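You operate a simulated robot arm through the tools that you are given. There is no shell and no other tool. Be economical: measure what you need, move in short steps, check, and stop when the job is done.

You run a simulated two-armed robot. Do the job below in one go: nothing can be reset, and whatever is moved stays where it is left.

Task
Fetch the white clamp and set it on the clear cover. Take the grey cap and put it on the green mat on the dark worktop. Put the tissue box on the top of the long brown bench away on the top shelf of the open cabinet. Put the teal talc tub in the inside of the large steel tray. Open the plates cupboard door, put the dressing carton from the top of the small brown table on the top shelf of the plates cupboard, then shut the door. Take the blue grease tub and put it on the pale wooden tray. Any order will do. Set down upright: teal talc tub, dressing carton, blue grease tub.

The check looks at the end state, three seconds after you hand in, the way a careful person would. Anything else that was tipped, shoved, dropped, spilled or broken makes it a failure. Lids that push on must go on centred and level and be pressed home; caps that screw on are set level and turned clockwise until they are tight.

Robot
Two 7-joint arms with two-finger grippers on one trunk, on a base that drives. Base frame: it is fixed to the floor where the robot stands at the start and does not move with it; the origin is under the middle of the robot, x ahead of it, y to its left, z up; the surface under the hand at the start is at about z = 850. Lengths are in mm, angles in rad, forces in N, time in s.
The left shoulder is at the start at [78, 151, 988], the right one opposite. With the tool pointing down near the work surface each hand reaches from about 240 to 780 mm from the robot's upright axis, wherever it stands, measured 20 degrees to its own side. Places, roughly: blue grease tub [-2750, 1500, 1250]; clear cover (17x21x2 cm) [300, -2500, 500]; dressing carton [-1250, 2500, 750]; green mat on the dark worktop [-2500, -3800, 900]; grey cap (6x6x3 cm) [500, -300, 900]; inside of the large steel tray (30x20 cm) [460, -100, 860]; pale wooden tray (15x13x3 cm) [-1000, 2300, 800]; plates cupboard door [-2300, -800, 500]; teal talc tub [-1000, 2500, 750]; tissue box [750, 750, 750]; top shelf of the open cabinet [-2500, -3800, 500]; top shelf of the plates cupboard [-2600, -800, 500]; white clamp (5x18x8 cm) [700, -200, 900]. Payload 2.54 kg a hand.
The tool frame of a hand sits at the grasp point between the pads (the TCP): z along the fingers, y along the line on which they close. The tips reach 30 mm beyond it. The gripper opens to 116 mm. The gripper's body begins 95 mm behind the TCP.
Orientation is told as [roll, pitch, yaw] about the base's x, y, z axes, in that order, counted from this pose: with the fingers straight down and closing along the base's y, the tool's x points along the base's -x, its y along +y and its z along -z.

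Tools
- The arms move only by the tool play_rows. It takes "left_commands", "right_commands" or both (then of equal length, played together; a hand with none holds still); each is a list of rows, each a list of 3 entries, a list of its own where there are three numbers: the turn, a rotation vector about the tool's x, y, z in rad, then the shift along the tool's x, y, z in cm, then the closure, from 0 (fully open) to 1 (shut). In form: [[[ax, ay, az], [dx, dy, dz], hand], ...]. A call has 1 to 8 rows; each row is the pose to reach, as a shift and turn from the pose commanded when the call began, along the tool's axes at that moment. Each row takes 0.2 s and may step no farther than 50 mm and 0.15 rad from the row before; otherwise, or with a gripper value out of range, the whole call is refused. Where a pose cannot be reached the arm comes as near as it can. A force on the tool above 40 N (or 10 N above the force at the start of the call, whichever is more), or a blocked arm, ends the call early, and 0.2 s more pass. The fingers move at their own pace (about 72 mm/s each) and stop on an object; they squeeze with about 26 N. The grip force told is the motor's: it shows also when the fingers shut on nothing. Time passes only in rows, and 0.2 s behind the last, so rows that repeat a pose let the fingers close. It gives the time, the measured TCP pose, the force on the tool (base axes), the opening and the grip force at its end, in the units of the frame above (readings bear some noise), with the torque about the TCP (base axes, N m) and any sound that the robot's microphone picked up, and new pictures: "views" is both (left out), scene, wrist or none (wrist: the cameras of the hands that moved).
- Cameras (640 x 400 px; columns grow to the right, rows downward): "scene" is now at [158.9, 17.6, 1135.8]; the picture's right is [0.22, -0.98, 0.00], its down [-0.27, -0.06, -0.96] and it looks along [0.94, 0.21, -0.27] (base axes); focal length 214 px, centre (320, 200). "left" rides on the left gripper at [69, 15, -122] in its tool frame; the picture's right is [-0.21, 0.98, 0.00], its down [-0.83, -0.18, -0.53] and it looks along [-0.52, -0.11, 0.85] (tool axes); focal length 251 px, centre (320, 200). "right" rides on the right gripper at [69, -15, -122] in its tool frame; the picture's right is [0.21, 0.98, 0.00], its down [-0.83, 0.18, -0.53] and it looks along [-0.52, 0.12, 0.85] (tool axes); focal length 251 px, centre (320, 200). There is no depth. A picture from a camera that has moved, and an enlarged one, comes with that camera's place and axes in the base frame and with its lens.
- lift_body(by): slides the trunk up (or, below 0, down) by that many mm; the arms and the scene camera ride with it, the base frame stays. It gives what a move gives, with no picture.
- roll_base(legs): drives the robot by 1 to 6 legs, each [ahead, left, turn to the left] in mm, mm and rad, along the robot's own axes; the way and the turn of a leg run together, so that a leg with both is an arc; at most 1500 mm and 3.142 rad a leg. The arms and the cameras ride along, it lands a little off, and it stops where it bumps. It gives what a move gives, and a new picture of the scene camera.
- head_to(pan, tilt): turns the head with the scene camera to pan (to the left, within 1.396 rad either way) and tilt (down, from -0.506 to 1.204), counted from straight ahead of the robot. It gives what a move gives, and a new picture of the scene camera.
- zoom(camera, box): a new picture of the part [left, top, right, bottom] of that camera's present view, enlarged. It takes no simulated time.
- close_job(): hands the job in; it is judged then, once.

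Work in short steps. Places have to be worked out from the pictures, the camera data and where the tool is seen: move nearer, look again, correct. Check each grasp and each placing, and mend what went wrong. You have 207 turns and 260 pictures in all, those below and enlarged ones among them. Open the grippers and draw the arms clear of the work before you hand the job in, unless the task says otherwise.

The tools are called after "Request:" as name(argument=value, ...) on one line, values as JSON. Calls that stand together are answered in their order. play_rows: Moves the arms, as the interface text tells. Its arguments: {"type":"object","properties":{"left_commands":{"type":"array","items":{"type":"array"}},"right_commands":{"type":"array","items":{"type":"array"}},"views":{"type":"string","enum":["both","scene","wrist","none"]}},"required":[]} The other tools are called the same way: lift_body (by) slides the trunk up or down; roll_base (legs) drives the base; head_to (pan, tilt) turns the head that bears the scene camera; zoom (camera, box) takes an enlarged picture of a part of a camera's view; close_job () hands the job in.

At the start:

```text
time: 0.0
left_tool_pos: [444.6, 183.7, 1150.3]
left_tool_rot: [0.001, 0.0, -0.001]
left_wrist_force: [-0.4, 0.7, -0.2]
left_moment: [-0.01, -0.02, -0.01]
left_opening: 116.1
left_grip_force: 0.2
right_tool_pos: [376.6, -156.4, 1107.3]
right_tool_rot: [0.0, 0.0, -0.001]
right_wrist_force: [0.5, 0.6, -0.1]
right_moment: [-0.03, 0.0, 0.01]
right_opening: 115.8
right_grip_force: 0.0
trunk travel left (down, up): [-225.0, 64.0]
robot x, y, heading: [0.3, -2.8, 0.005]
head pan, tilt: [0.216, 0.276]
```

scene: 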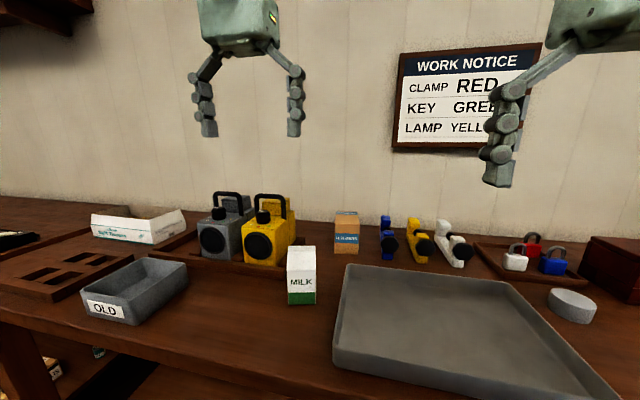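
right: 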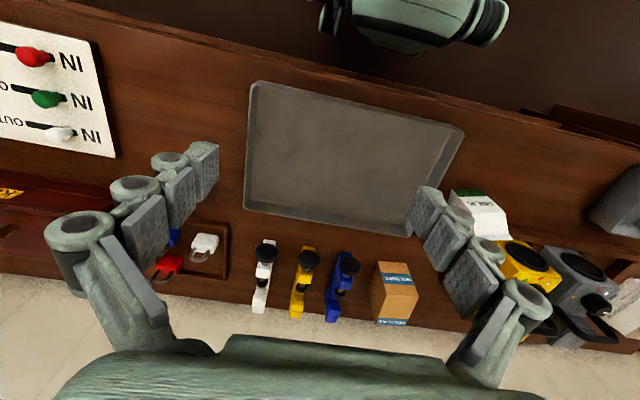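
left: 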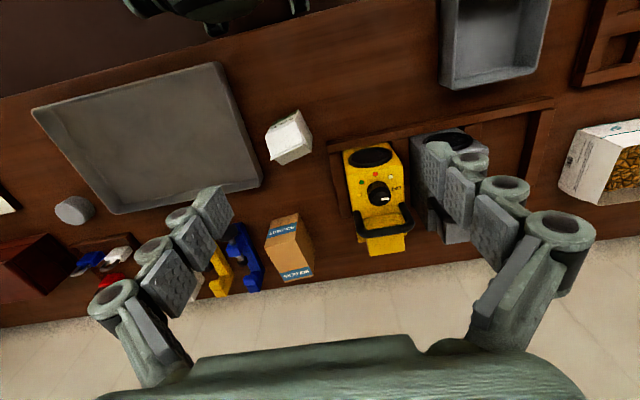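

I'll start by looking closely at the clamp and cap from the start pose.

Request:
zoom(camera="scene", box=[360, 180, 640, 355])

Request:
zoom(camera="right", box=[120, 180, 440, 380])

Request:
head_to(pan=1.2, tilt=0.35)

Request:
head_to(pan=-1.2, tilt=0.35)

```text
2.29 times, centred on (500, 268) of scene
camera zoom: at [158.9, 17.6, 1135.8], right [0.22, -0.98, 0.0], down [-0.27, -0.06, -0.96], along [0.94, 0.21, -0.27], focal length 490 px, centre (-91, 46)
```

zoom: 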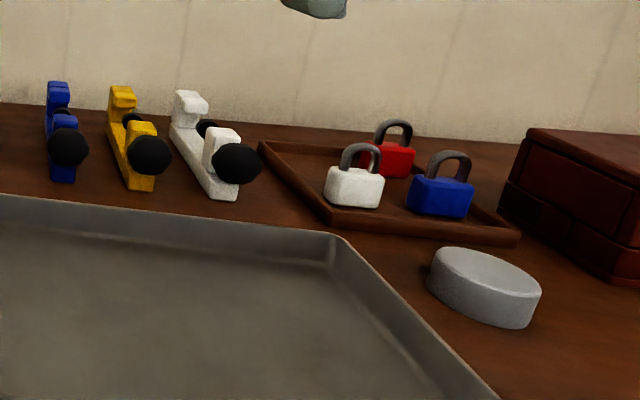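

```text
2.00 times, centred on (280, 280) of right
camera zoom: at [306.4, -172.2, 1229.4], right [-0.21, 0.98, 0.0], down [0.83, 0.18, 0.53], along [0.52, 0.11, -0.84], focal length 503 px, centre (400, 40)
```

zoom: 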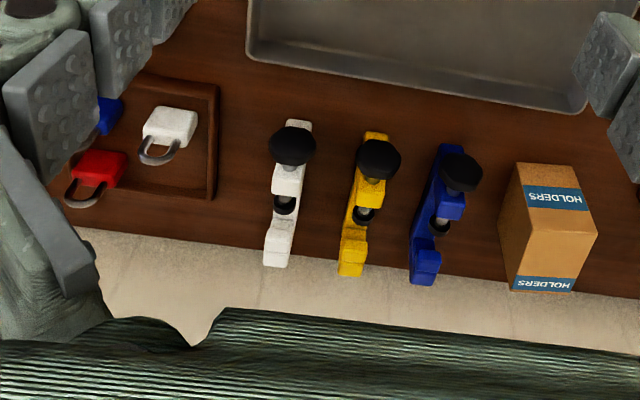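

```text
time: 1.3
left_tool_pos: [444.7, 183.9, 1149.7]
left_tool_rot: [0.0, -0.002, 0.0]
left_wrist_force: [0.9, 0.4, -0.3]
left_moment: [0.0, 0.01, 0.02]
left_opening: 116.1
left_grip_force: 0.1
right_tool_pos: [376.2, -156.1, 1107.3]
right_tool_rot: [0.0, -0.002, -0.003]
right_wrist_force: [-0.4, -0.1, -0.1]
right_moment: [0.02, 0.02, 0.02]
right_opening: 116.0
right_grip_force: 0.0
trunk travel left (down, up): [-225.0, 64.0]
robot x, y, heading: [-1.6, 1.0, -0.001]
head pan, tilt: [1.201, 0.351]
camera scene: at [101.4, 84.3, 1128.8], right [0.93, -0.36, 0.0], down [-0.12, -0.32, -0.94], along [0.34, 0.88, -0.34], focal length 214 px, centre (320, 200)
```

scene: 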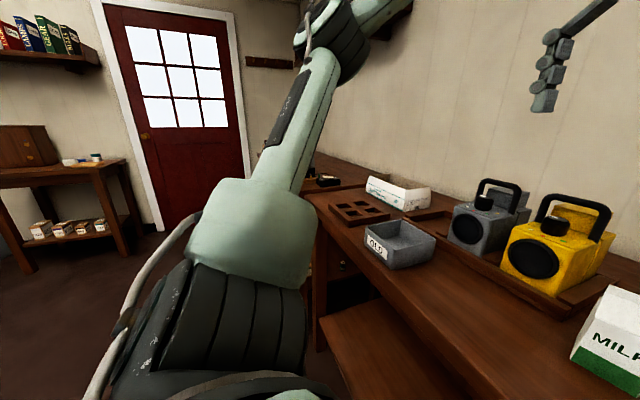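

```text
time: 3.5
left_tool_pos: [444.9, 183.9, 1150.4]
left_tool_rot: [0.0, 0.0, 0.001]
left_wrist_force: [0.1, 0.3, 0.4]
left_moment: [-0.01, -0.01, 0.01]
left_opening: 116.3
left_grip_force: 0.2
right_tool_pos: [375.8, -156.6, 1107.0]
right_tool_rot: [0.0, 0.0, -0.003]
right_wrist_force: [-0.5, 0.1, -0.5]
right_moment: [0.01, -0.01, 0.01]
right_opening: 115.8
right_grip_force: 0.1
trunk travel left (down, up): [-225.0, 64.0]
robot x, y, heading: [1.9, 0.9, -0.002]
head pan, tilt: [-1.201, 0.351]
camera scene: at [101.4, -89.3, 1128.7], right [-0.93, -0.36, 0.0], down [-0.12, 0.32, -0.94], along [0.34, -0.88, -0.34], focal length 214 px, centre (320, 200)
```

scene: 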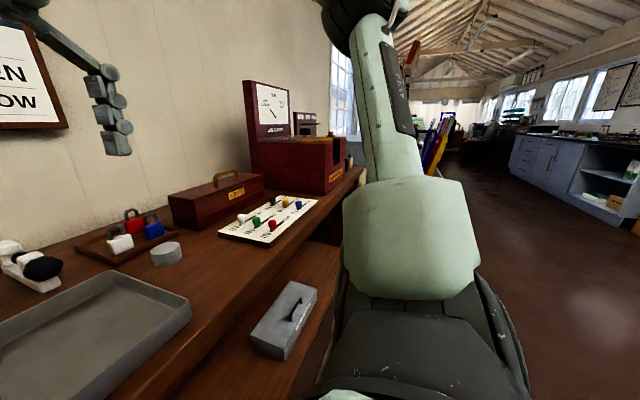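

Clamp appears at about [650–830, -198], cap at about [546, -336]. I bring the right hand above the clamp's near block with the fingers partly closed, and look.

Request:
play_rows(right_commands=[[[0, 0, 0], [-4, -0.52, 1.34], 0.2], [[0, 0, 0], [-8, -1.05, 2.68], 0.4], [[0, 0, 0], [-12, -1.57, 4], 0.5], [[0, 0, 0], [-16, -2.1, 5.3], 0.5], [[0, 0, 0], [-20, -2.6, 6.7], 0.5], [[0, 0, 0], [-24, -3.15, 8], 0.5], [[0, 0, 0], [-28, -3.7, 9.4], 0.5], [[0, 0, 0], [-31.9, -4.2, 10.7], 0.5]], views="wrist")

Request:
head_to(pan=-0.4, tilt=0.4)

```text
time: 5.3
left_tool_pos: [445.8, 182.8, 1151.0]
left_tool_rot: [-0.001, -0.002, 0.001]
left_wrist_force: [0.4, 0.2, 0.2]
left_moment: [0.03, -0.02, 0.0]
left_opening: 116.1
left_grip_force: 0.0
right_tool_pos: [615.9, -221.1, 1010.6]
right_tool_rot: [0.001, -0.003, -0.003]
right_wrist_force: [0.3, 0.0, 0.6]
right_moment: [0.02, -0.02, 0.04]
right_opening: 58.3
right_grip_force: 0.1
right hand out of reach, approached as far as the arm can: row 6, 7, 8
trunk travel left (down, up): [-225.0, 64.0]
robot x, y, heading: [0.5, 2.8, 0.001]
head pan, tilt: [-1.201, 0.351]
camera right: at [546.6, -236.6, 1132.8], right [-0.21, 0.98, 0.0], down [0.83, 0.18, 0.54], along [0.52, 0.11, -0.84], focal length 251 px, centre (320, 200)
```

right: 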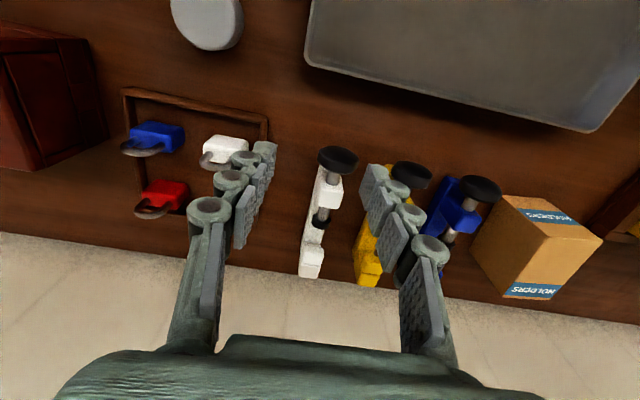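

```text
time: 6.4
left_tool_pos: [445.0, 183.5, 1150.7]
left_tool_rot: [0.0, 0.001, -0.001]
left_wrist_force: [-0.2, -0.3, 0.3]
left_moment: [0.02, 0.01, 0.0]
left_opening: 116.0
left_grip_force: 0.1
right_tool_pos: [617.0, -221.5, 1010.8]
right_tool_rot: [0.002, -0.002, 0.0]
right_wrist_force: [-0.4, -0.1, 0.2]
right_moment: [0.01, 0.03, 0.0]
right_opening: 57.9
right_grip_force: 0.0
trunk travel left (down, up): [-225.0, 64.0]
robot x, y, heading: [2.1, -1.4, 0.001]
head pan, tilt: [-0.4, 0.4]
camera scene: at [153.0, -38.6, 1124.2], right [-0.39, -0.92, 0.0], down [-0.36, 0.15, -0.92], along [0.85, -0.36, -0.39], focal length 214 px, centre (320, 200)
```

scene: 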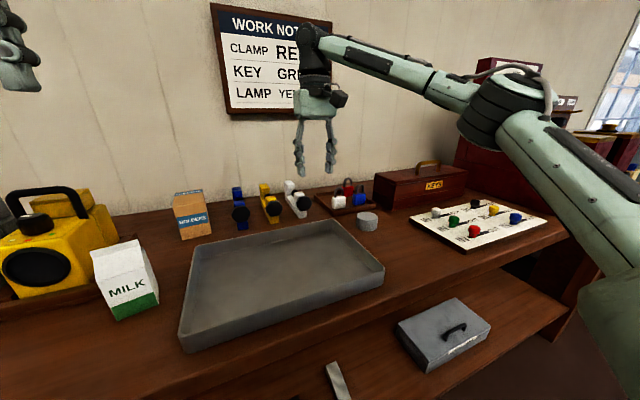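

The hand stops short at this height, so I raise the trunk to gain reach, then come in over the clamp block at about [680, -200].

Request:
lift_body(by=63)

```text
time: 7.4
left_tool_pos: [445.0, 183.3, 1214.1]
left_tool_rot: [0.0, 0.0, 0.001]
left_wrist_force: [-0.1, 0.7, -0.7]
left_moment: [0.0, -0.01, 0.0]
left_opening: 115.9
left_grip_force: 0.0
right_tool_pos: [616.7, -222.2, 1073.3]
right_tool_rot: [0.0, 0.0, -0.002]
right_wrist_force: [0.3, -1.1, -0.6]
right_moment: [0.02, 0.01, 0.0]
right_opening: 57.8
right_grip_force: 0.1
trunk travel left (down, up): [-288.0, 1.0]
robot x, y, heading: [-1.4, 0.7, -0.0]
head pan, tilt: [-0.4, 0.4]
```

Checking what the commanded pose now is with a small downward step.

Request:
play_rows(right_commands=[[[0, 0, 0], [0, 0, 4.5], 0.5], [[0, 0, 0], [0, 0, 9], 0.5]], views="none")

```text
time: 8.0
left_tool_pos: [445.6, 182.1, 1214.9]
left_tool_rot: [0.0, -0.002, 0.0]
left_wrist_force: [-0.3, -0.3, -0.1]
left_moment: [-0.02, 0.0, 0.01]
left_opening: 116.0
left_grip_force: 0.1
right_tool_pos: [615.7, -221.8, 980.9]
right_tool_rot: [0.001, -0.002, -0.001]
right_wrist_force: [0.4, -0.5, 0.5]
right_moment: [0.0, -0.03, -0.04]
right_opening: 58.0
right_grip_force: 0.0
trunk travel left (down, up): [-288.0, 1.0]
robot x, y, heading: [-0.3, -0.4, 0.002]
head pan, tilt: [-0.4, 0.4]
```

The commanded pose follows the actual one. Now at [616, -222, 981]; I move ahead 64 mm and 21 mm to the left and look.

Request:
play_rows(right_commands=[[[0, 0, 0], [-3.2, 1.05, 0], 0.5], [[0, 0, 0], [-6.4, 2.1, 0.3], 0.5]], views="wrist")

```text
time: 8.6
left_tool_pos: [444.4, 182.7, 1214.0]
left_tool_rot: [0.0, -0.001, -0.001]
left_wrist_force: [-0.5, 0.0, 0.1]
left_moment: [0.0, -0.04, -0.02]
left_opening: 115.8
left_grip_force: 0.0
right_tool_pos: [646.4, -216.8, 976.2]
right_tool_rot: [0.003, -0.004, -0.001]
right_wrist_force: [-0.5, 1.6, -0.1]
right_moment: [0.01, -0.03, 0.02]
right_opening: 57.9
right_grip_force: 0.0
right hand out of reach, approached as far as the arm can: row 1, 2
trunk travel left (down, up): [-288.0, 1.0]
robot x, y, heading: [-3.2, -0.2, 0.0]
head pan, tilt: [-0.4, 0.4]
camera right: at [576.9, -231.5, 1097.8], right [-0.21, 0.98, 0.0], down [0.82, 0.18, 0.54], along [0.52, 0.11, -0.84], focal length 251 px, centre (320, 200)
```

right: 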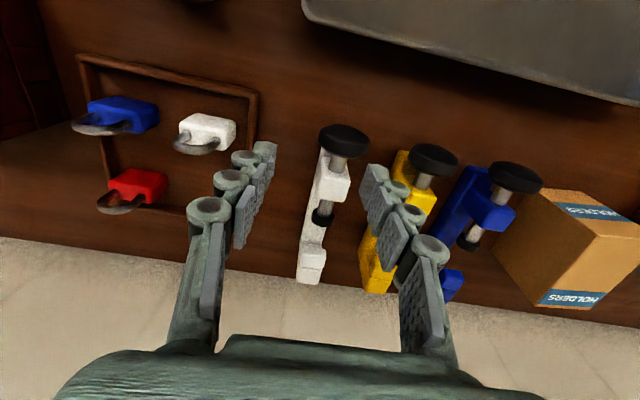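

I need the base nearer. First I look down to see how much clearance to the table there is.

Request:
head_to(pan=0.0, tilt=1.2)

```text
time: 9.8
left_tool_pos: [444.8, 182.9, 1213.1]
left_tool_rot: [0.0, 0.001, 0.0]
left_wrist_force: [-0.2, -0.5, 1.2]
left_moment: [-0.02, -0.01, 0.02]
left_opening: 115.7
left_grip_force: 0.1
right_tool_pos: [648.7, -216.6, 975.5]
right_tool_rot: [0.002, -0.003, 0.0]
right_wrist_force: [0.8, 1.4, 0.2]
right_moment: [0.0, -0.02, 0.02]
right_opening: 58.2
right_grip_force: 0.0
trunk travel left (down, up): [-288.0, 1.0]
robot x, y, heading: [0.3, -0.1, 0.0]
head pan, tilt: [0.0, 1.201]
camera scene: at [123.7, -2.5, 1124.4], right [0.0, -1.0, 0.0], down [-0.93, 0.0, -0.36], along [0.36, 0.0, -0.93], focal length 214 px, centre (320, 200)
```

scene: 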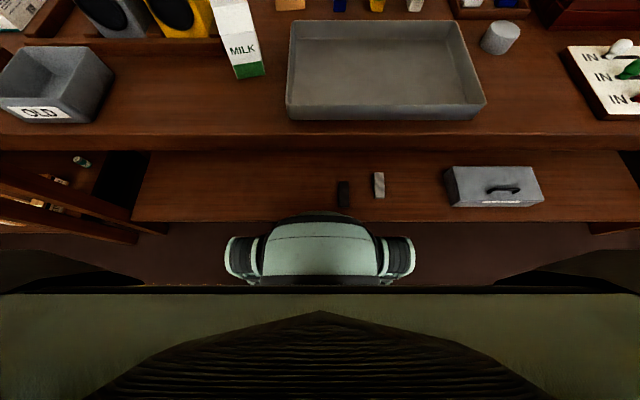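

The base is close to the lower shelf, so I won't drive forward. Instead I tilt the fingers forward 0.3 rad to gain reach, aiming for [690, -200, 975].

Request:
play_rows(right_commands=[[[0, -0.15, 0], [-0.5, 0.5, 0], 0.5], [[0, -0.3, 0], [-2.1, 1.0, 0], 0.5], [[0, -0.3, 0], [-4.1, 1.65, 0], 0.5]], views="wrist")

```text
time: 10.6
left_tool_pos: [445.7, 183.3, 1212.4]
left_tool_rot: [0.001, 0.0, 0.001]
left_wrist_force: [-0.1, 0.0, 0.4]
left_moment: [0.04, -0.02, -0.02]
left_opening: 116.0
left_grip_force: 0.0
right_tool_pos: [688.9, -200.1, 979.1]
right_tool_rot: [0.003, -0.302, -0.001]
right_wrist_force: [0.6, 0.0, -0.2]
right_moment: [0.02, 0.02, 0.0]
right_opening: 58.0
right_grip_force: 0.2
trunk travel left (down, up): [-288.0, 1.0]
robot x, y, heading: [-0.6, -1.5, -0.002]
head pan, tilt: [0.0, 1.201]
camera right: at [586.4, -214.3, 1074.1], right [-0.2, 0.98, -0.06], down [0.63, 0.18, 0.76], along [0.75, 0.11, -0.65], focal length 251 px, centre (320, 200)
```

right: 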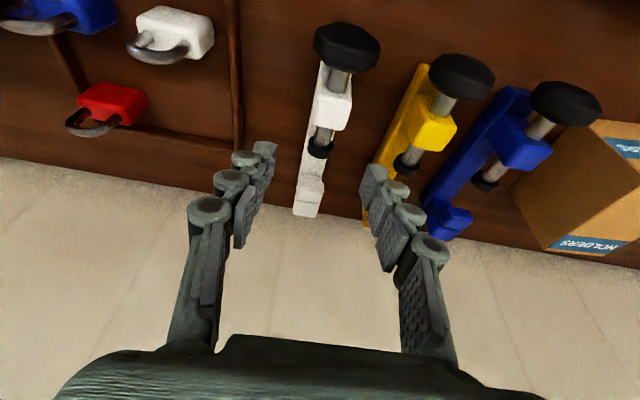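

The block is at about x 665–700, y -198; I lower to z≈890 around it and close.

Request:
play_rows(right_commands=[[[0, 0, 0], [1.0, 0.2, 2.8], 0.5], [[0, 0, 0], [2.0, 0.2, 5.6], 0.5], [[0, 0, 0], [3.1, 0.2, 8.35], 0.5], [[0, 0, 0], [3.1, 0.2, 8.35], 0.5]], views="wrist")

```text
time: 11.6
left_tool_pos: [445.2, 183.7, 1213.6]
left_tool_rot: [0.001, 0.0, 0.0]
left_wrist_force: [0.0, 0.6, -0.2]
left_moment: [-0.02, 0.0, -0.02]
left_opening: 116.1
left_grip_force: 0.1
right_tool_pos: [689.0, -199.2, 888.8]
right_tool_rot: [0.0, -0.303, -0.002]
right_wrist_force: [0.1, 0.2, 0.3]
right_moment: [-0.01, 0.0, -0.01]
right_opening: 58.2
right_grip_force: 0.1
trunk travel left (down, up): [-288.0, 1.0]
robot x, y, heading: [-2.9, -1.7, -0.0]
head pan, tilt: [0.0, 1.201]
camera right: at [585.2, -214.5, 984.0], right [-0.2, 0.98, -0.06], down [0.63, 0.18, 0.75], along [0.75, 0.11, -0.65], focal length 251 px, centre (320, 200)
```

right: 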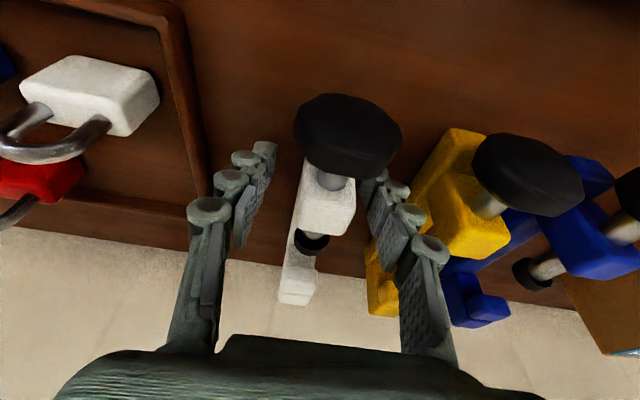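

Fingers straddle the block well; I shift 4 mm back and close.

Request:
play_rows(right_commands=[[[0, 0, 0], [0.4, 0.05, 0], 0.5], [[0, 0, 0], [0.4, 0.05, 0], 1], [[0, 0, 0], [0.4, 0.05, 0], 1], [[0, 0, 0], [0.4, 0.05, 0], 1]], views="wrist")

```text
time: 12.6
left_tool_pos: [445.4, 182.6, 1213.1]
left_tool_rot: [0.0, 0.001, -0.001]
left_wrist_force: [0.0, 1.1, 0.8]
left_moment: [-0.02, -0.03, 0.03]
left_opening: 115.9
left_grip_force: 0.0
right_tool_pos: [683.6, -197.6, 888.0]
right_tool_rot: [0.002, -0.301, 0.0]
right_wrist_force: [-0.5, 1.0, -0.1]
right_moment: [0.1, -0.16, 0.07]
right_opening: 25.9
right_grip_force: 26.3
trunk travel left (down, up): [-288.0, 1.0]
robot x, y, heading: [-0.3, -0.9, -0.001]
head pan, tilt: [0.0, 1.201]
camera right: at [580.6, -212.8, 983.7], right [-0.2, 0.98, -0.06], down [0.63, 0.18, 0.75], along [0.75, 0.11, -0.65], focal length 251 px, centre (320, 200)
```

right: 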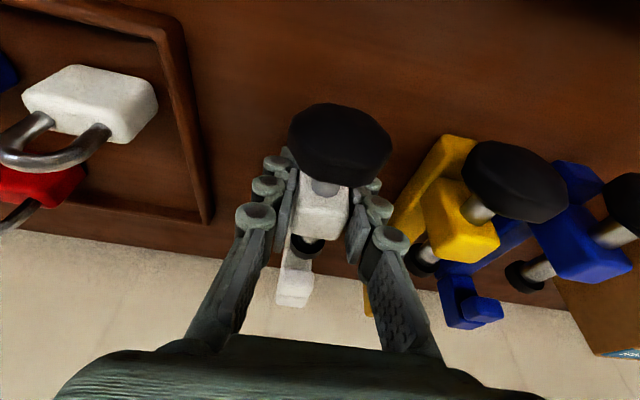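

Clamp gripped (26 mm). Lift straight up and then draw it back.

Request:
play_rows(right_commands=[[[0, 0, 0], [-0.89, 0, -2.87], 1], [[0, 0, 0], [-2.07, 0, -6.7], 1], [[0, 0, 0], [-0.1, 0, -10.4], 1], [[0, 0, 0], [2.85, 0, -14.5], 1], [[0, 0, 0], [6.07, 0, -17.6], 1], [[0, 0, 0], [9.45, 0, -20.2], 1]], views="wrist")

```text
refused: row 4 steps farther than a row can; nothing moved
```

Request:
play_rows(right_commands=[[[0, 0, 0], [-0.89, 0, -2.87], 1], [[0, 0, 0], [-2.07, 0, -6.7], 1], [[0, 0, 0], [-0.1, 0, -10.4], 1], [[0, 0, 0], [2.3, 0, -13.8], 1], [[0, 0, 0], [5.3, 0, -17.0], 1], [[0, 0, 0], [8.7, 0, -19.8], 1]], views="wrist")

```text
time: 13.9
left_tool_pos: [444.1, 182.8, 1213.3]
left_tool_rot: [0.0, -0.001, 0.0]
left_wrist_force: [-0.6, -0.5, 0.9]
left_moment: [-0.01, -0.07, 0.01]
left_opening: 116.3
left_grip_force: 0.1
right_tool_pos: [538.5, -196.5, 1049.2]
right_tool_rot: [0.0, -0.301, -0.001]
right_wrist_force: [-1.1, 0.0, -4.9]
right_moment: [0.0, 0.18, -0.01]
right_opening: 25.5
right_grip_force: 26.2
trunk travel left (down, up): [-288.0, 1.0]
robot x, y, heading: [1.5, 0.5, 0.002]
head pan, tilt: [0.0, 1.201]
camera right: at [435.5, -212.4, 1144.5], right [-0.2, 0.98, -0.06], down [0.63, 0.18, 0.75], along [0.75, 0.11, -0.65], focal length 251 px, centre (320, 200)
```

right: 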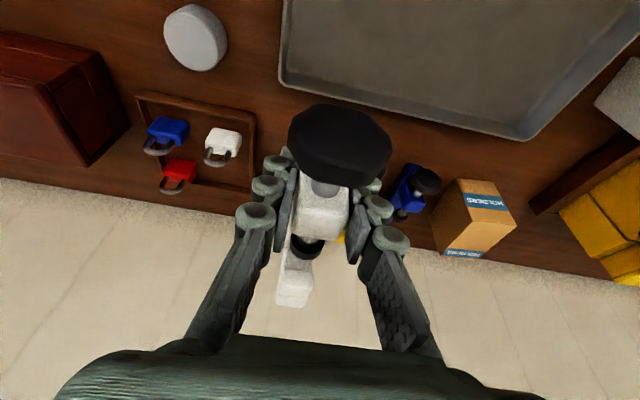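

Clamp held, about 0.5 kg. I draw the right hand back near the body, then slide the base right so that the left hand can reach the cap at about [543, -333].

Request:
play_rows(right_commands=[[[0, 0, 0], [3.4, 0, -1.8], 1], [[0, 0, 0], [6.7, 0, -3.6], 1], [[0, 0, 0], [10.1, 0, -5.4], 1], [[0, 0, 0], [13.4, 0, -7.3], 1]], views="none")

Request:
roll_base(legs=[[0, -400, 0]])

Request:
head_to(pan=0, tilt=0.8)

```text
time: 14.9
left_tool_pos: [445.3, 183.3, 1214.6]
left_tool_rot: [0.001, 0.001, 0.0]
left_wrist_force: [1.0, 1.0, 0.7]
left_moment: [-0.02, -0.03, 0.01]
left_opening: 116.1
left_grip_force: 0.1
right_tool_pos: [386.7, -196.6, 1081.9]
right_tool_rot: [0.002, -0.301, -0.001]
right_wrist_force: [-0.1, -0.2, -4.9]
right_moment: [-0.01, 0.22, -0.02]
right_opening: 25.5
right_grip_force: 25.9
trunk travel left (down, up): [-288.0, 1.0]
robot x, y, heading: [-0.3, -1.6, 0.003]
head pan, tilt: [0.0, 1.201]
```

```text
time: 19.4
left_tool_pos: [445.4, -230.8, 1213.1]
left_tool_rot: [0.0, 0.002, -0.013]
left_wrist_force: [0.2, -0.2, 0.0]
left_moment: [0.02, 0.02, 0.03]
left_opening: 116.1
left_grip_force: 0.0
right_tool_pos: [383.5, -609.1, 1080.6]
right_tool_rot: [0.002, -0.3, -0.016]
right_wrist_force: [0.1, -0.7, -5.5]
right_moment: [0.0, 0.19, 0.0]
right_opening: 25.5
right_grip_force: 25.9
trunk travel left (down, up): [-288.0, 1.0]
robot x, y, heading: [-5.1, -406.9, -0.012]
head pan, tilt: [0.0, 1.201]
camera scene: at [121.2, -411.8, 1124.3], right [-0.01, -1.0, 0.0], down [-0.93, 0.01, -0.36], along [0.36, 0.0, -0.93], focal length 214 px, centre (320, 200)
```

scene: 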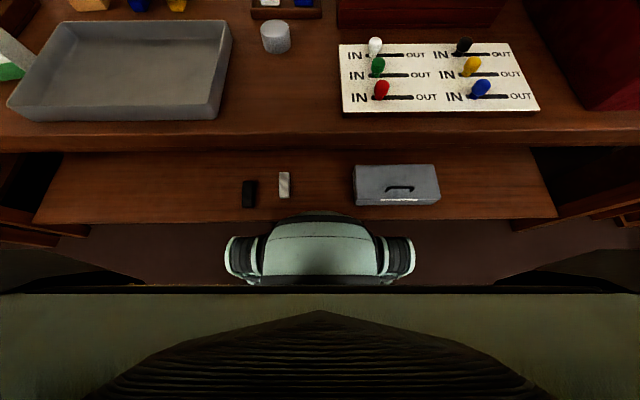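

```text
time: 20.3
left_tool_pos: [445.7, -230.0, 1213.5]
left_tool_rot: [0.001, -0.001, -0.012]
left_wrist_force: [-0.2, -0.3, 0.2]
left_moment: [-0.04, 0.05, 0.0]
left_opening: 115.6
left_grip_force: 0.0
right_tool_pos: [383.2, -609.4, 1080.6]
right_tool_rot: [0.002, -0.3, -0.017]
right_wrist_force: [0.4, -0.1, -6.2]
right_moment: [0.03, 0.21, -0.01]
right_opening: 25.3
right_grip_force: 26.4
trunk travel left (down, up): [-288.0, 1.0]
robot x, y, heading: [-5.2, -405.3, -0.011]
head pan, tilt: [0.0, 0.799]
camera scene: at [145.9, -412.0, 1152.0], right [-0.01, -1.0, 0.0], down [-0.72, 0.01, -0.7], along [0.7, -0.01, -0.72], focal length 214 px, centre (320, 200)
```

scene: 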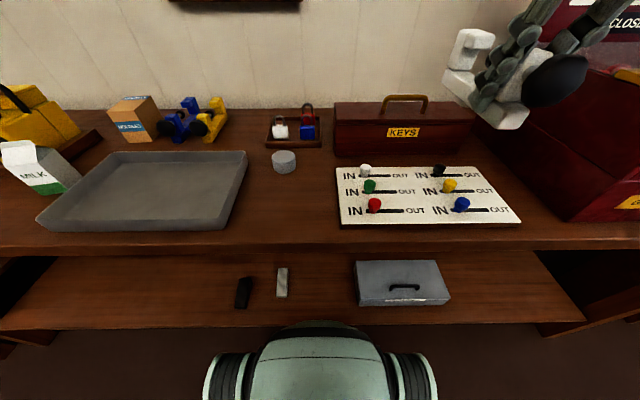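

The other clamps are undisturbed. Cap at [546, -334]; I bring the left hand above it with a 45° yaw so the fingers clear the tray and lock tray.

Request:
play_rows(left_commands=[[[0, 0, -0.1], [-1.25, -1.28, 3.1], 0], [[0, 0, -0.2], [-2.5, -2.56, 6.2], 0], [[0, 0, -0.3], [-3.75, -3.84, 9.3], 0], [[0, 0, -0.4], [-5, -5.12, 12.4], 0.1], [[0, 0, -0.5], [-6.2, -6.4, 15.5], 0.2], [[0, 0, -0.6], [-7.5, -7.7, 18.6], 0.25], [[0, 0, -0.7], [-8.7, -9, 21.9], 0.25], [[0, 0, -0.78], [-9.96, -10.3, 25.3], 0.25]], views="wrist")

```text
time: 22.1
left_tool_pos: [544.8, -333.7, 965.8]
left_tool_rot: [0.0, 0.0, 0.771]
left_wrist_force: [-0.2, -0.4, 0.6]
left_moment: [0.01, 0.02, -0.01]
left_opening: 87.0
left_grip_force: 0.0
right_tool_pos: [382.5, -609.3, 1080.1]
right_tool_rot: [0.001, -0.302, -0.016]
right_wrist_force: [-0.2, 0.6, -5.6]
right_moment: [0.0, 0.21, 0.0]
right_opening: 25.5
right_grip_force: 25.9
trunk travel left (down, up): [-288.0, 1.0]
robot x, y, heading: [-3.6, -406.4, -0.012]
head pan, tilt: [0.0, 0.799]
camera left: at [484.5, -370.9, 1086.8], right [-0.53, 0.85, 0.0], down [0.72, 0.44, 0.53], along [0.45, 0.28, -0.85], focal length 251 px, centre (320, 200)
```

left: 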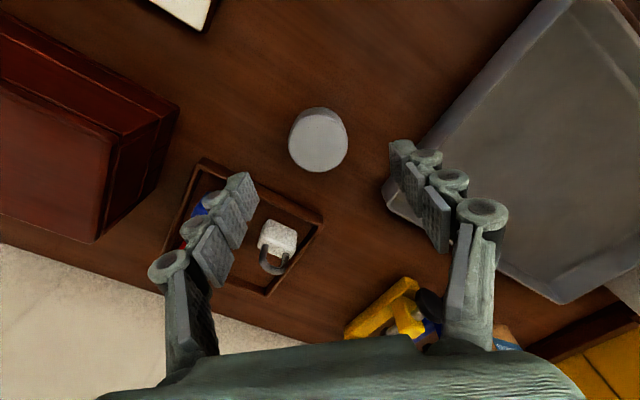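

Cap at [546, -333], right under the hand. Descend and close.

Request:
play_rows(left_commands=[[[0, 0, 0], [0, 0, 4], 0.25], [[0, 0, 0], [0, 0, 7.9], 0.25], [[0, 0, 0], [0, 0, 7.9], 0.25], [[0, 0, 0], [0, 0, 7.9], 1], [[0, 0, 0], [0, 0, 7.9], 1], [[0, 0, 0], [0, 0, 7.9], 1], [[0, 0, 0], [0, 0, 6], 1], [[0, 0, 0], [0, 0, 3], 1]], views="wrist")

```text
time: 23.9
left_tool_pos: [543.3, -335.1, 934.0]
left_tool_rot: [-0.002, -0.001, 0.767]
left_wrist_force: [0.3, -0.3, 0.5]
left_moment: [-0.05, -0.02, 0.02]
left_opening: 50.8
left_grip_force: 26.0
right_tool_pos: [382.0, -608.7, 1080.4]
right_tool_rot: [0.003, -0.299, -0.017]
right_wrist_force: [0.5, 0.6, -5.4]
right_moment: [-0.01, 0.21, 0.0]
right_opening: 25.8
right_grip_force: 26.4
trunk travel left (down, up): [-288.0, 1.0]
robot x, y, heading: [-3.5, -405.9, -0.016]
head pan, tilt: [0.0, 0.799]
camera left: at [483.0, -371.5, 1056.2], right [-0.52, 0.85, 0.0], down [0.72, 0.44, 0.53], along [0.45, 0.28, -0.85], focal length 251 px, centre (320, 200)
```

left: 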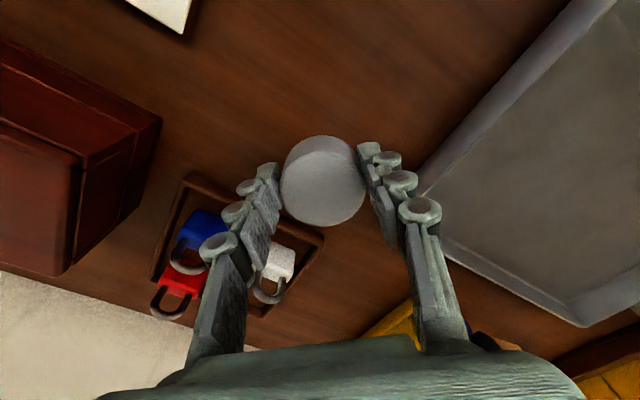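

Cap held. Raise and draw it back before driving.

Request:
play_rows(left_commands=[[[0, 0, 0], [0, 0, -4.5], 1], [[0, 0, 0], [0, 0, -9], 1], [[0, 0, 0], [1.8, 1.75, -13], 1], [[0, 0, 0], [4.5, 4.4, -16], 1], [[0, 0, 0], [7.5, 7.3, -18], 1], [[0, 0, 0], [10.8, 10.4, -19], 1]], views="none")

Request:
head_to(pan=-1.39, tilt=0.2)

```text
time: 25.3
left_tool_pos: [392.6, -338.3, 1121.0]
left_tool_rot: [-0.001, 0.001, 0.77]
left_wrist_force: [-0.1, 0.6, 0.4]
left_moment: [-0.01, 0.0, 0.0]
left_opening: 50.7
left_grip_force: 26.2
right_tool_pos: [382.1, -609.1, 1081.6]
right_tool_rot: [0.002, -0.3, -0.016]
right_wrist_force: [0.4, 0.8, -5.2]
right_moment: [0.0, 0.2, 0.03]
right_opening: 25.8
right_grip_force: 25.7
trunk travel left (down, up): [-288.0, 1.0]
robot x, y, heading: [-2.5, -410.3, -0.013]
head pan, tilt: [0.0, 0.799]
```

```text
time: 26.8
left_tool_pos: [393.3, -338.2, 1119.9]
left_tool_rot: [0.001, 0.0, 0.766]
left_wrist_force: [0.7, -0.2, 0.2]
left_moment: [0.01, -0.03, 0.0]
left_opening: 50.7
left_grip_force: 26.1
right_tool_pos: [382.1, -609.4, 1080.4]
right_tool_rot: [0.002, -0.3, -0.015]
right_wrist_force: [0.9, 0.2, -5.4]
right_moment: [-0.01, 0.2, -0.03]
right_opening: 25.3
right_grip_force: 25.6
trunk travel left (down, up): [-288.0, 1.0]
robot x, y, heading: [-3.9, -408.5, -0.011]
head pan, tilt: [-1.389, 0.201]
camera scene: at [81.0, -502.8, 1205.7], right [-0.99, -0.17, 0.0], down [-0.03, 0.2, -0.98], along [0.16, -0.97, -0.2], focal length 214 px, centre (320, 200)
```

scene: 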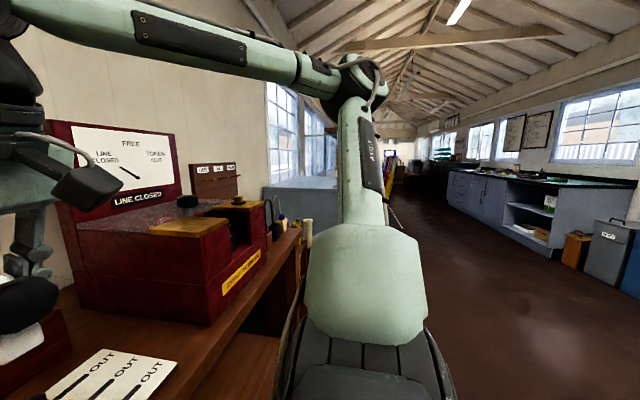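

The aisle runs toward -y, with the blue cabinets on the right. I back off, turn right and drive on toward the clear cover.

Request:
roll_base(legs=[[-500, 0, 0], [0, 0, -1.571], [1000, 0, 0]])

Request:
head_to(pan=0.5, tilt=0.35)

Request:
head_to(pan=-0.7, tilt=0.3)

```text
time: 38.5
left_tool_pos: [-488.9, -1800.6, 1120.2]
left_tool_rot: [0.0, 0.0, -0.847]
left_wrist_force: [0.3, 0.2, -0.4]
left_moment: [0.01, 0.01, 0.0]
left_opening: 50.4
left_grip_force: 26.3
right_tool_pos: [-758.3, -1778.2, 1079.4]
right_tool_rot: [0.002, -0.301, -1.629]
right_wrist_force: [-0.7, 0.2, -5.9]
right_moment: [0.22, 0.01, 0.03]
right_opening: 25.4
right_grip_force: 26.0
trunk travel left (down, up): [-288.0, 1.0]
robot x, y, heading: [-540.6, -1402.9, -1.626]
head pan, tilt: [-1.389, 0.201]
camera scene: at [-636.3, -1484.7, 1205.7], right [-0.12, 0.99, 0.0], down [0.2, 0.03, -0.98], along [-0.97, -0.12, -0.2], focal length 214 px, centre (320, 200)
```

scene: 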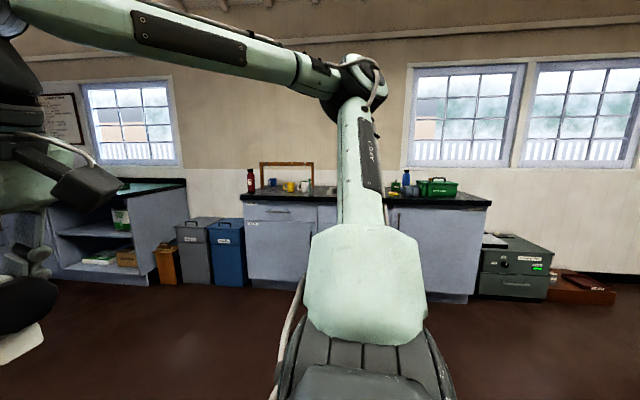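

```text
time: 40.4
left_tool_pos: [-488.8, -1800.7, 1119.4]
left_tool_rot: [0.002, -0.001, -0.847]
left_wrist_force: [0.3, 0.8, 0.8]
left_moment: [0.0, 0.02, 0.0]
left_opening: 50.3
left_grip_force: 26.4
right_tool_pos: [-757.3, -1778.7, 1080.4]
right_tool_rot: [-0.002, -0.3, -1.629]
right_wrist_force: [0.3, 0.6, -5.9]
right_moment: [0.22, -0.02, 0.02]
right_opening: 25.4
right_grip_force: 25.7
trunk travel left (down, up): [-288.0, 1.0]
robot x, y, heading: [-541.8, -1401.6, -1.628]
head pan, tilt: [0.499, 0.351]
camera scene: at [-504.0, -1557.0, 1191.7], right [-0.9, -0.43, 0.0], down [-0.15, 0.31, -0.94], along [0.4, -0.85, -0.34], focal length 214 px, centre (320, 200)
```

scene: 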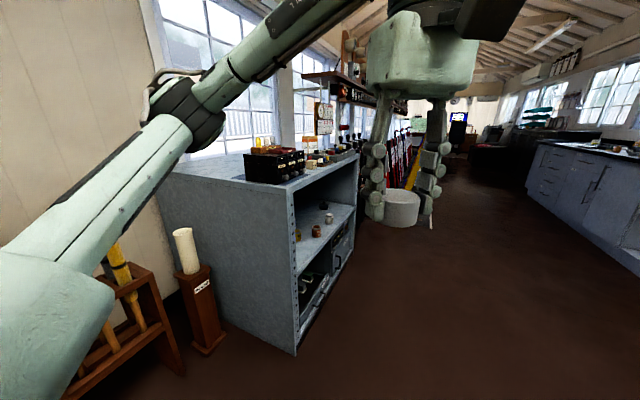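

```text
time: 41.8
left_tool_pos: [-487.7, -1801.2, 1120.8]
left_tool_rot: [-0.001, -0.001, -0.846]
left_wrist_force: [-0.1, -0.5, 0.6]
left_moment: [0.02, 0.0, 0.01]
left_opening: 50.6
left_grip_force: 27.0
right_tool_pos: [-757.8, -1778.8, 1080.4]
right_tool_rot: [0.001, -0.301, -1.629]
right_wrist_force: [0.1, 0.1, -5.3]
right_moment: [0.18, 0.0, -0.02]
right_opening: 25.3
right_grip_force: 26.0
trunk travel left (down, up): [-288.0, 1.0]
robot x, y, heading: [-540.3, -1402.3, -1.627]
head pan, tilt: [-0.7, 0.3]
camera scene: at [-607.9, -1540.8, 1196.4], right [-0.73, 0.69, 0.0], down [0.2, 0.22, -0.96], along [-0.66, -0.7, -0.3], focal length 214 px, centre (320, 200)
```

scene: 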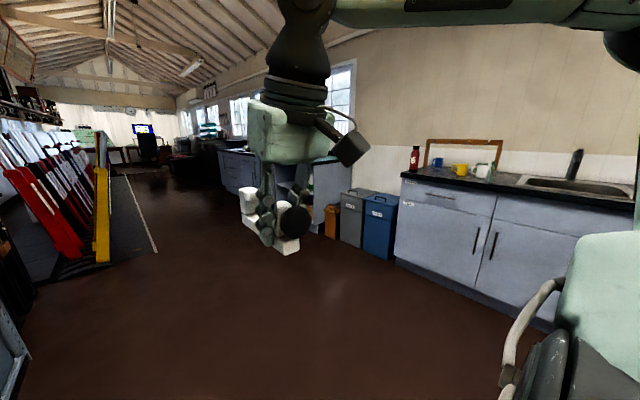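

The blue-grey metal shelf unit has its open front at about x=-60, from y=-2240 on; the clear cover should be in it. I drive in front of it and face it.

Request:
roll_base(legs=[[1150, -150, 0], [0, 0, 1.627]])

Request:
head_to(pan=0.0, tilt=0.65)

```text
time: 51.6
left_tool_pos: [-363.5, -2444.2, 1119.8]
left_tool_rot: [0.0, 0.0, 0.771]
left_wrist_force: [0.3, 0.3, -0.5]
left_moment: [-0.03, -0.02, 0.02]
left_opening: 50.7
left_grip_force: 26.1
right_tool_pos: [-372.8, -2715.1, 1080.6]
right_tool_rot: [0.0, -0.3, -0.012]
right_wrist_force: [-0.3, -0.4, -5.3]
right_moment: [0.01, 0.19, -0.02]
right_opening: 25.5
right_grip_force: 26.2
trunk travel left (down, up): [-288.0, 1.0]
robot x, y, heading: [-755.8, -2513.9, -0.011]
head pan, tilt: [-0.7, 0.3]
camera scene: at [-620.3, -2578.6, 1196.4], right [-0.65, -0.76, 0.0], down [-0.22, 0.19, -0.96], along [0.72, -0.62, -0.3], focal length 214 px, centre (320, 200)
```

scene: 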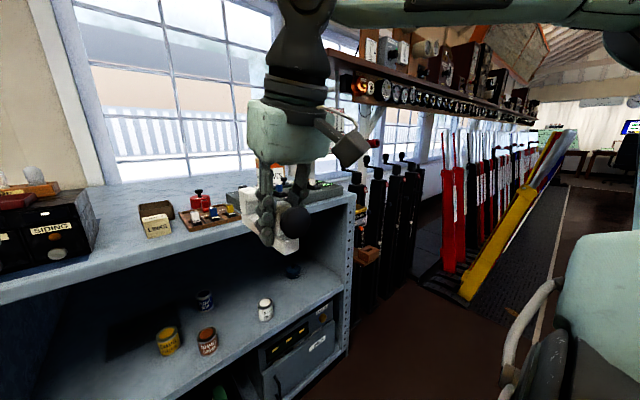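

```text
time: 52.6
left_tool_pos: [-363.9, -2444.5, 1119.9]
left_tool_rot: [-0.001, 0.001, 0.772]
left_wrist_force: [0.8, 1.1, 0.1]
left_moment: [-0.04, -0.01, 0.01]
left_opening: 50.5
left_grip_force: 25.8
right_tool_pos: [-372.2, -2716.1, 1079.7]
right_tool_rot: [0.002, -0.299, -0.011]
right_wrist_force: [0.0, -0.3, -5.9]
right_moment: [-0.01, 0.21, -0.02]
right_opening: 25.6
right_grip_force: 26.0
trunk travel left (down, up): [-288.0, 1.0]
robot x, y, heading: [-761.3, -2515.2, -0.007]
head pan, tilt: [0.0, 0.649]
camera scene: at [-604.3, -2518.7, 1164.7], right [-0.01, -1.0, 0.0], down [-0.6, 0.01, -0.8], along [0.8, -0.01, -0.6], focal length 214 px, centre (320, 200)
```

scene: 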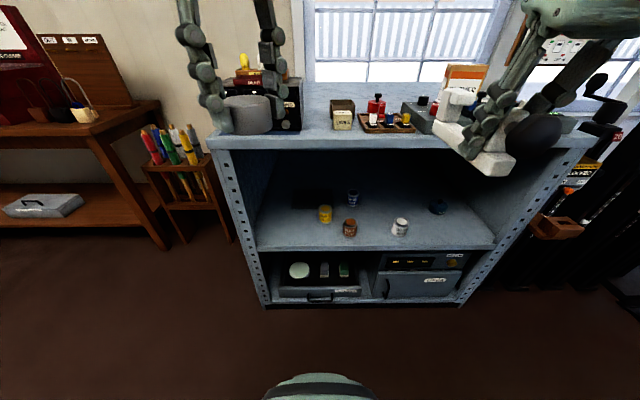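

Zooming on the unit's lower part to find the clear cover.

Request:
zoom(camera="scene", box=[230, 170, 500, 320])

Request:
zoom(camera="scene", box=[220, 60, 620, 180])

```text
2.37 times, centred on (365, 245) of scene
camera zoom: at [-604.3, -2518.7, 1164.7], right [-0.01, -1.0, 0.0], down [-0.6, 0.01, -0.8], along [0.8, -0.01, -0.6], focal length 508 px, centre (213, 93)
```

zoom: 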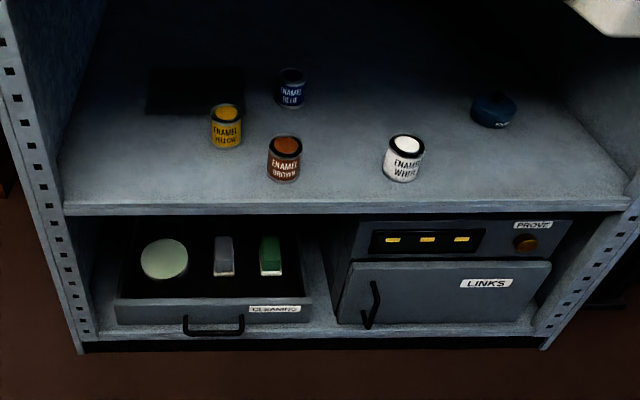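

```text
1.60 times, centred on (420, 120) of scene
camera zoom: at [-604.3, -2518.7, 1164.7], right [-0.01, -1.0, 0.0], down [-0.6, 0.01, -0.8], along [0.8, -0.01, -0.6], focal length 343 px, centre (160, 328)
```

zoom: 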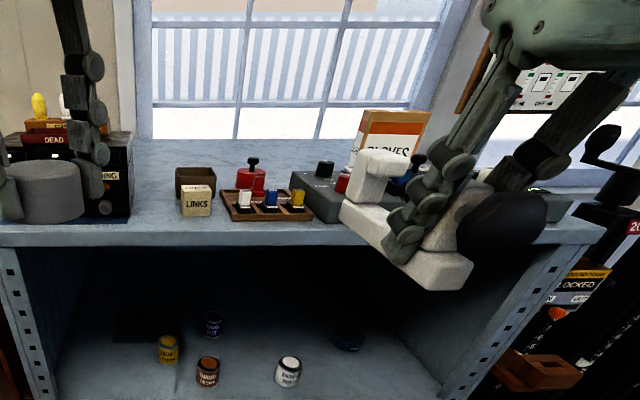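

The dark rectangle on the middle shelf at about [290, -2491, 500] is likely the cover. I raise and tuck the left hand, then lower the trunk for a better look.

Request:
play_rows(left_commands=[[[0, 0, 0], [-0.2, 2.6, -3.2], 1], [[0, 0, 0], [-0.4, 5.2, -6.4], 1], [[0, 0, 0], [-0.6, 7.8, -9.5], 1], [[0, 0, 0], [-0.8, 10.4, -12.7], 1], [[0, 0, 0], [-1, 13, -15.9], 1], [[0, 0, 0], [-1.2, 15.6, -19], 1]], views="none")

Request:
lift_body(by=-285)

Request:
head_to(pan=0.0, tilt=0.4)

Request:
zoom(camera="scene", box=[200, 130, 500, 320])

```text
time: 54.0
left_tool_pos: [-437.9, -2351.2, 1264.2]
left_tool_rot: [-0.002, 0.001, 0.769]
left_wrist_force: [-0.5, -0.7, -0.2]
left_moment: [0.0, -0.01, -0.03]
left_opening: 50.4
left_grip_force: 25.8
left hand out of reach, approached as far as the arm can: row 5, 6
right_tool_pos: [-372.9, -2713.8, 1080.7]
right_tool_rot: [0.001, -0.3, -0.014]
right_wrist_force: [-0.5, 0.1, -4.9]
right_moment: [0.0, 0.2, 0.0]
right_opening: 25.6
right_grip_force: 26.5
trunk travel left (down, up): [-288.0, 1.0]
robot x, y, heading: [-761.2, -2515.3, -0.012]
head pan, tilt: [0.0, 0.649]
```

```text
time: 56.9
left_tool_pos: [-437.0, -2351.0, 980.2]
left_tool_rot: [-0.001, 0.001, 0.773]
left_wrist_force: [-0.6, 0.2, -0.6]
left_moment: [0.03, 0.0, 0.03]
left_opening: 50.6
left_grip_force: 26.0
right_tool_pos: [-372.6, -2715.9, 796.7]
right_tool_rot: [0.0, -0.301, -0.012]
right_wrist_force: [0.5, -0.1, -5.3]
right_moment: [0.02, 0.21, 0.0]
right_opening: 25.7
right_grip_force: 26.0
trunk travel left (down, up): [-3.0, 286.0]
robot x, y, heading: [-759.1, -2515.8, -0.011]
head pan, tilt: [0.0, 0.649]
```

```text
time: 57.7
left_tool_pos: [-437.8, -2350.4, 979.2]
left_tool_rot: [-0.001, 0.002, 0.772]
left_wrist_force: [-0.6, -0.6, -0.1]
left_moment: [0.0, 0.0, -0.01]
left_opening: 50.4
left_grip_force: 26.2
right_tool_pos: [-374.0, -2714.5, 794.0]
right_tool_rot: [0.003, -0.298, -0.014]
right_wrist_force: [0.5, 0.0, -6.4]
right_moment: [-0.01, 0.21, -0.02]
right_opening: 25.5
right_grip_force: 25.9
trunk travel left (down, up): [-3.0, 286.0]
robot x, y, heading: [-757.6, -2512.6, -0.011]
head pan, tilt: [0.0, 0.4]
camera scene: at [-598.6, -2518.7, 902.1], right [-0.01, -1.0, 0.0], down [-0.39, 0.0, -0.92], along [0.92, -0.01, -0.39], focal length 214 px, centre (320, 200)
```

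scene: 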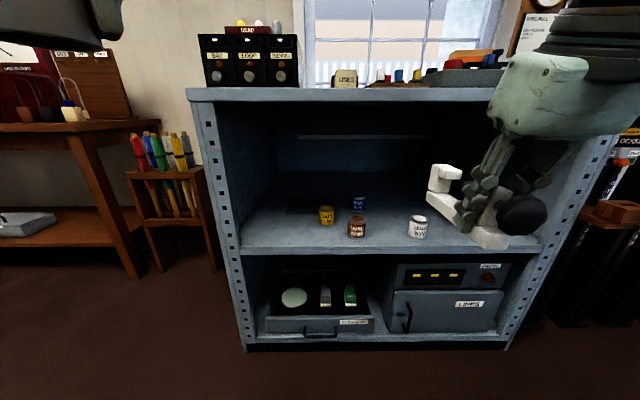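

```text
2.11 times, centred on (350, 225) of scene
camera zoom: at [-598.6, -2518.7, 902.1], right [-0.01, -1.0, 0.0], down [-0.39, 0.0, -0.92], along [0.92, -0.01, -0.39], focal length 452 px, centre (257, 147)
```

zoom: 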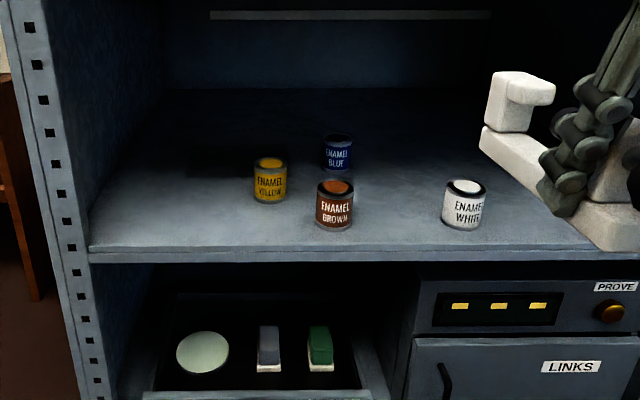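

The cover is hard to see from here. I lower the right hand to z≈620 outside the unit, then drive in nearer and aligned with it, to look with the wrist camera.

Request:
play_rows(right_commands=[[[0, 0, 0], [1.8, 0, 3.1], 1], [[0, 0, 0], [3.6, 0, 6.2], 1], [[0, 0, 0], [5.4, 0, 9.3], 1], [[0, 0, 0], [7.2, 0, 12.4], 1], [[0, 0, 0], [9.0, 0, 15.5], 1]], views="none")

Request:
roll_base(legs=[[0, 190, 0.011], [270, 0, 0]])

Request:
zoom(camera="right", box=[0, 0, 640, 400])

```text
time: 58.9
left_tool_pos: [-437.9, -2351.2, 978.7]
left_tool_rot: [-0.003, -0.002, 0.771]
left_wrist_force: [-0.1, -0.6, -0.5]
left_moment: [-0.01, -0.03, 0.02]
left_opening: 50.2
left_grip_force: 26.0
right_tool_pos: [-378.8, -2711.9, 632.0]
right_tool_rot: [0.002, -0.297, -0.013]
right_wrist_force: [-0.4, -0.1, -6.2]
right_moment: [-0.01, 0.21, 0.01]
right_opening: 25.8
right_grip_force: 26.0
right hand out of reach, approached as far as the arm can: row 4, 5
trunk travel left (down, up): [-3.0, 286.0]
robot x, y, heading: [-759.2, -2516.7, -0.007]
head pan, tilt: [0.0, 0.4]
```

```text
time: 62.8
left_tool_pos: [-177.6, -2165.2, 978.0]
left_tool_rot: [-0.002, 0.0, 0.774]
left_wrist_force: [0.7, -0.6, -0.6]
left_moment: [-0.01, 0.02, -0.02]
left_opening: 50.1
left_grip_force: 26.0
right_tool_pos: [-115.8, -2524.7, 632.9]
right_tool_rot: [0.0, -0.297, -0.01]
right_wrist_force: [1.1, -0.3, -5.6]
right_moment: [-0.02, 0.2, 0.0]
right_opening: 25.6
right_grip_force: 26.4
trunk travel left (down, up): [-3.0, 286.0]
robot x, y, heading: [-498.5, -2327.0, -0.008]
head pan, tilt: [0.0, 0.4]
camera scene: at [-335.9, -2332.8, 902.1], right [-0.01, -1.0, 0.0], down [-0.39, 0.0, -0.92], along [0.92, -0.01, -0.39], focal length 214 px, centre (320, 200)
```

scene: 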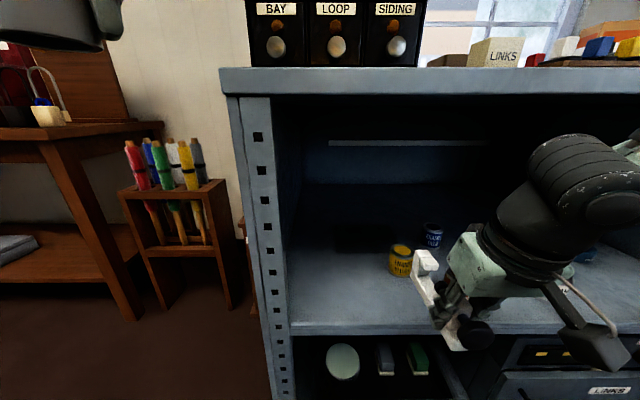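

```text
1.00 times, centred on (320, 200) of right (not enlarged: the box is as wide or as high as the picture)
camera zoom: at [-218.6, -2540.2, 727.9], right [-0.2, 0.98, -0.06], down [0.64, 0.18, 0.75], along [0.75, 0.11, -0.66], focal length 251 px, centre (320, 200)
```

zoom: 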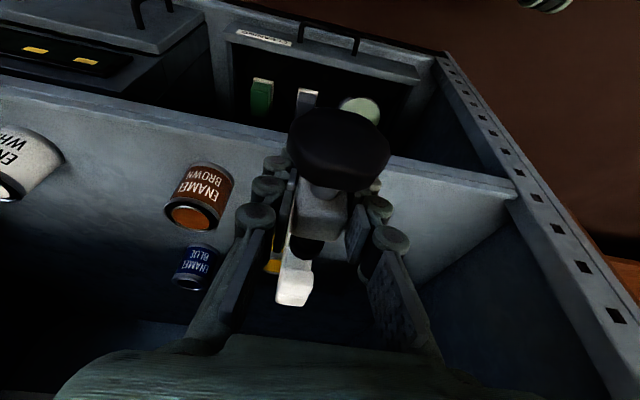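

Request:
zoom(camera="scene", box=[290, 170, 450, 290])

```text
3.33 times, centred on (370, 230) of scene
camera zoom: at [-335.9, -2332.8, 902.1], right [-0.01, -1.0, 0.0], down [-0.39, 0.0, -0.92], along [0.92, -0.01, -0.39], focal length 715 px, centre (153, 100)
```

zoom: 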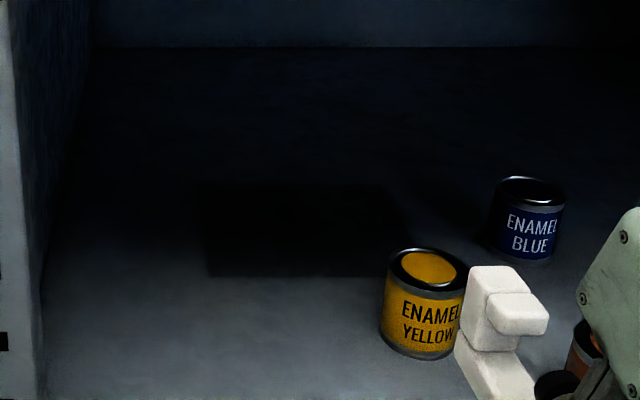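

The dark rectangle is the cover: about x 205–375, y -2600..-2394 (17 × 21 cm), on the shelf at z≈500. I check base clearance to the unit before moving closer.

Request:
head_to(pan=-0.1, tilt=1.0)

```text
time: 63.8
left_tool_pos: [-175.3, -2163.7, 978.5]
left_tool_rot: [-0.001, -0.001, 0.774]
left_wrist_force: [0.1, -0.3, 0.4]
left_moment: [0.0, -0.01, 0.03]
left_opening: 50.4
left_grip_force: 26.1
right_tool_pos: [-116.7, -2525.1, 632.1]
right_tool_rot: [-0.002, -0.297, -0.009]
right_wrist_force: [0.1, -0.7, -5.1]
right_moment: [0.04, 0.22, -0.03]
right_opening: 25.5
right_grip_force: 26.1
trunk travel left (down, up): [-3.0, 286.0]
robot x, y, heading: [-498.6, -2329.9, -0.007]
head pan, tilt: [-0.099, 1.0]
camera scene: at [-359.2, -2339.6, 852.0], right [-0.11, -0.99, 0.0], down [-0.84, 0.09, -0.54], along [0.54, -0.06, -0.84], focal length 214 px, centre (320, 200)
```

scene: 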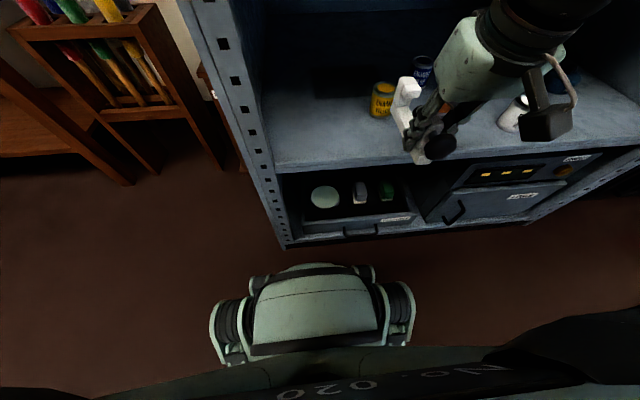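

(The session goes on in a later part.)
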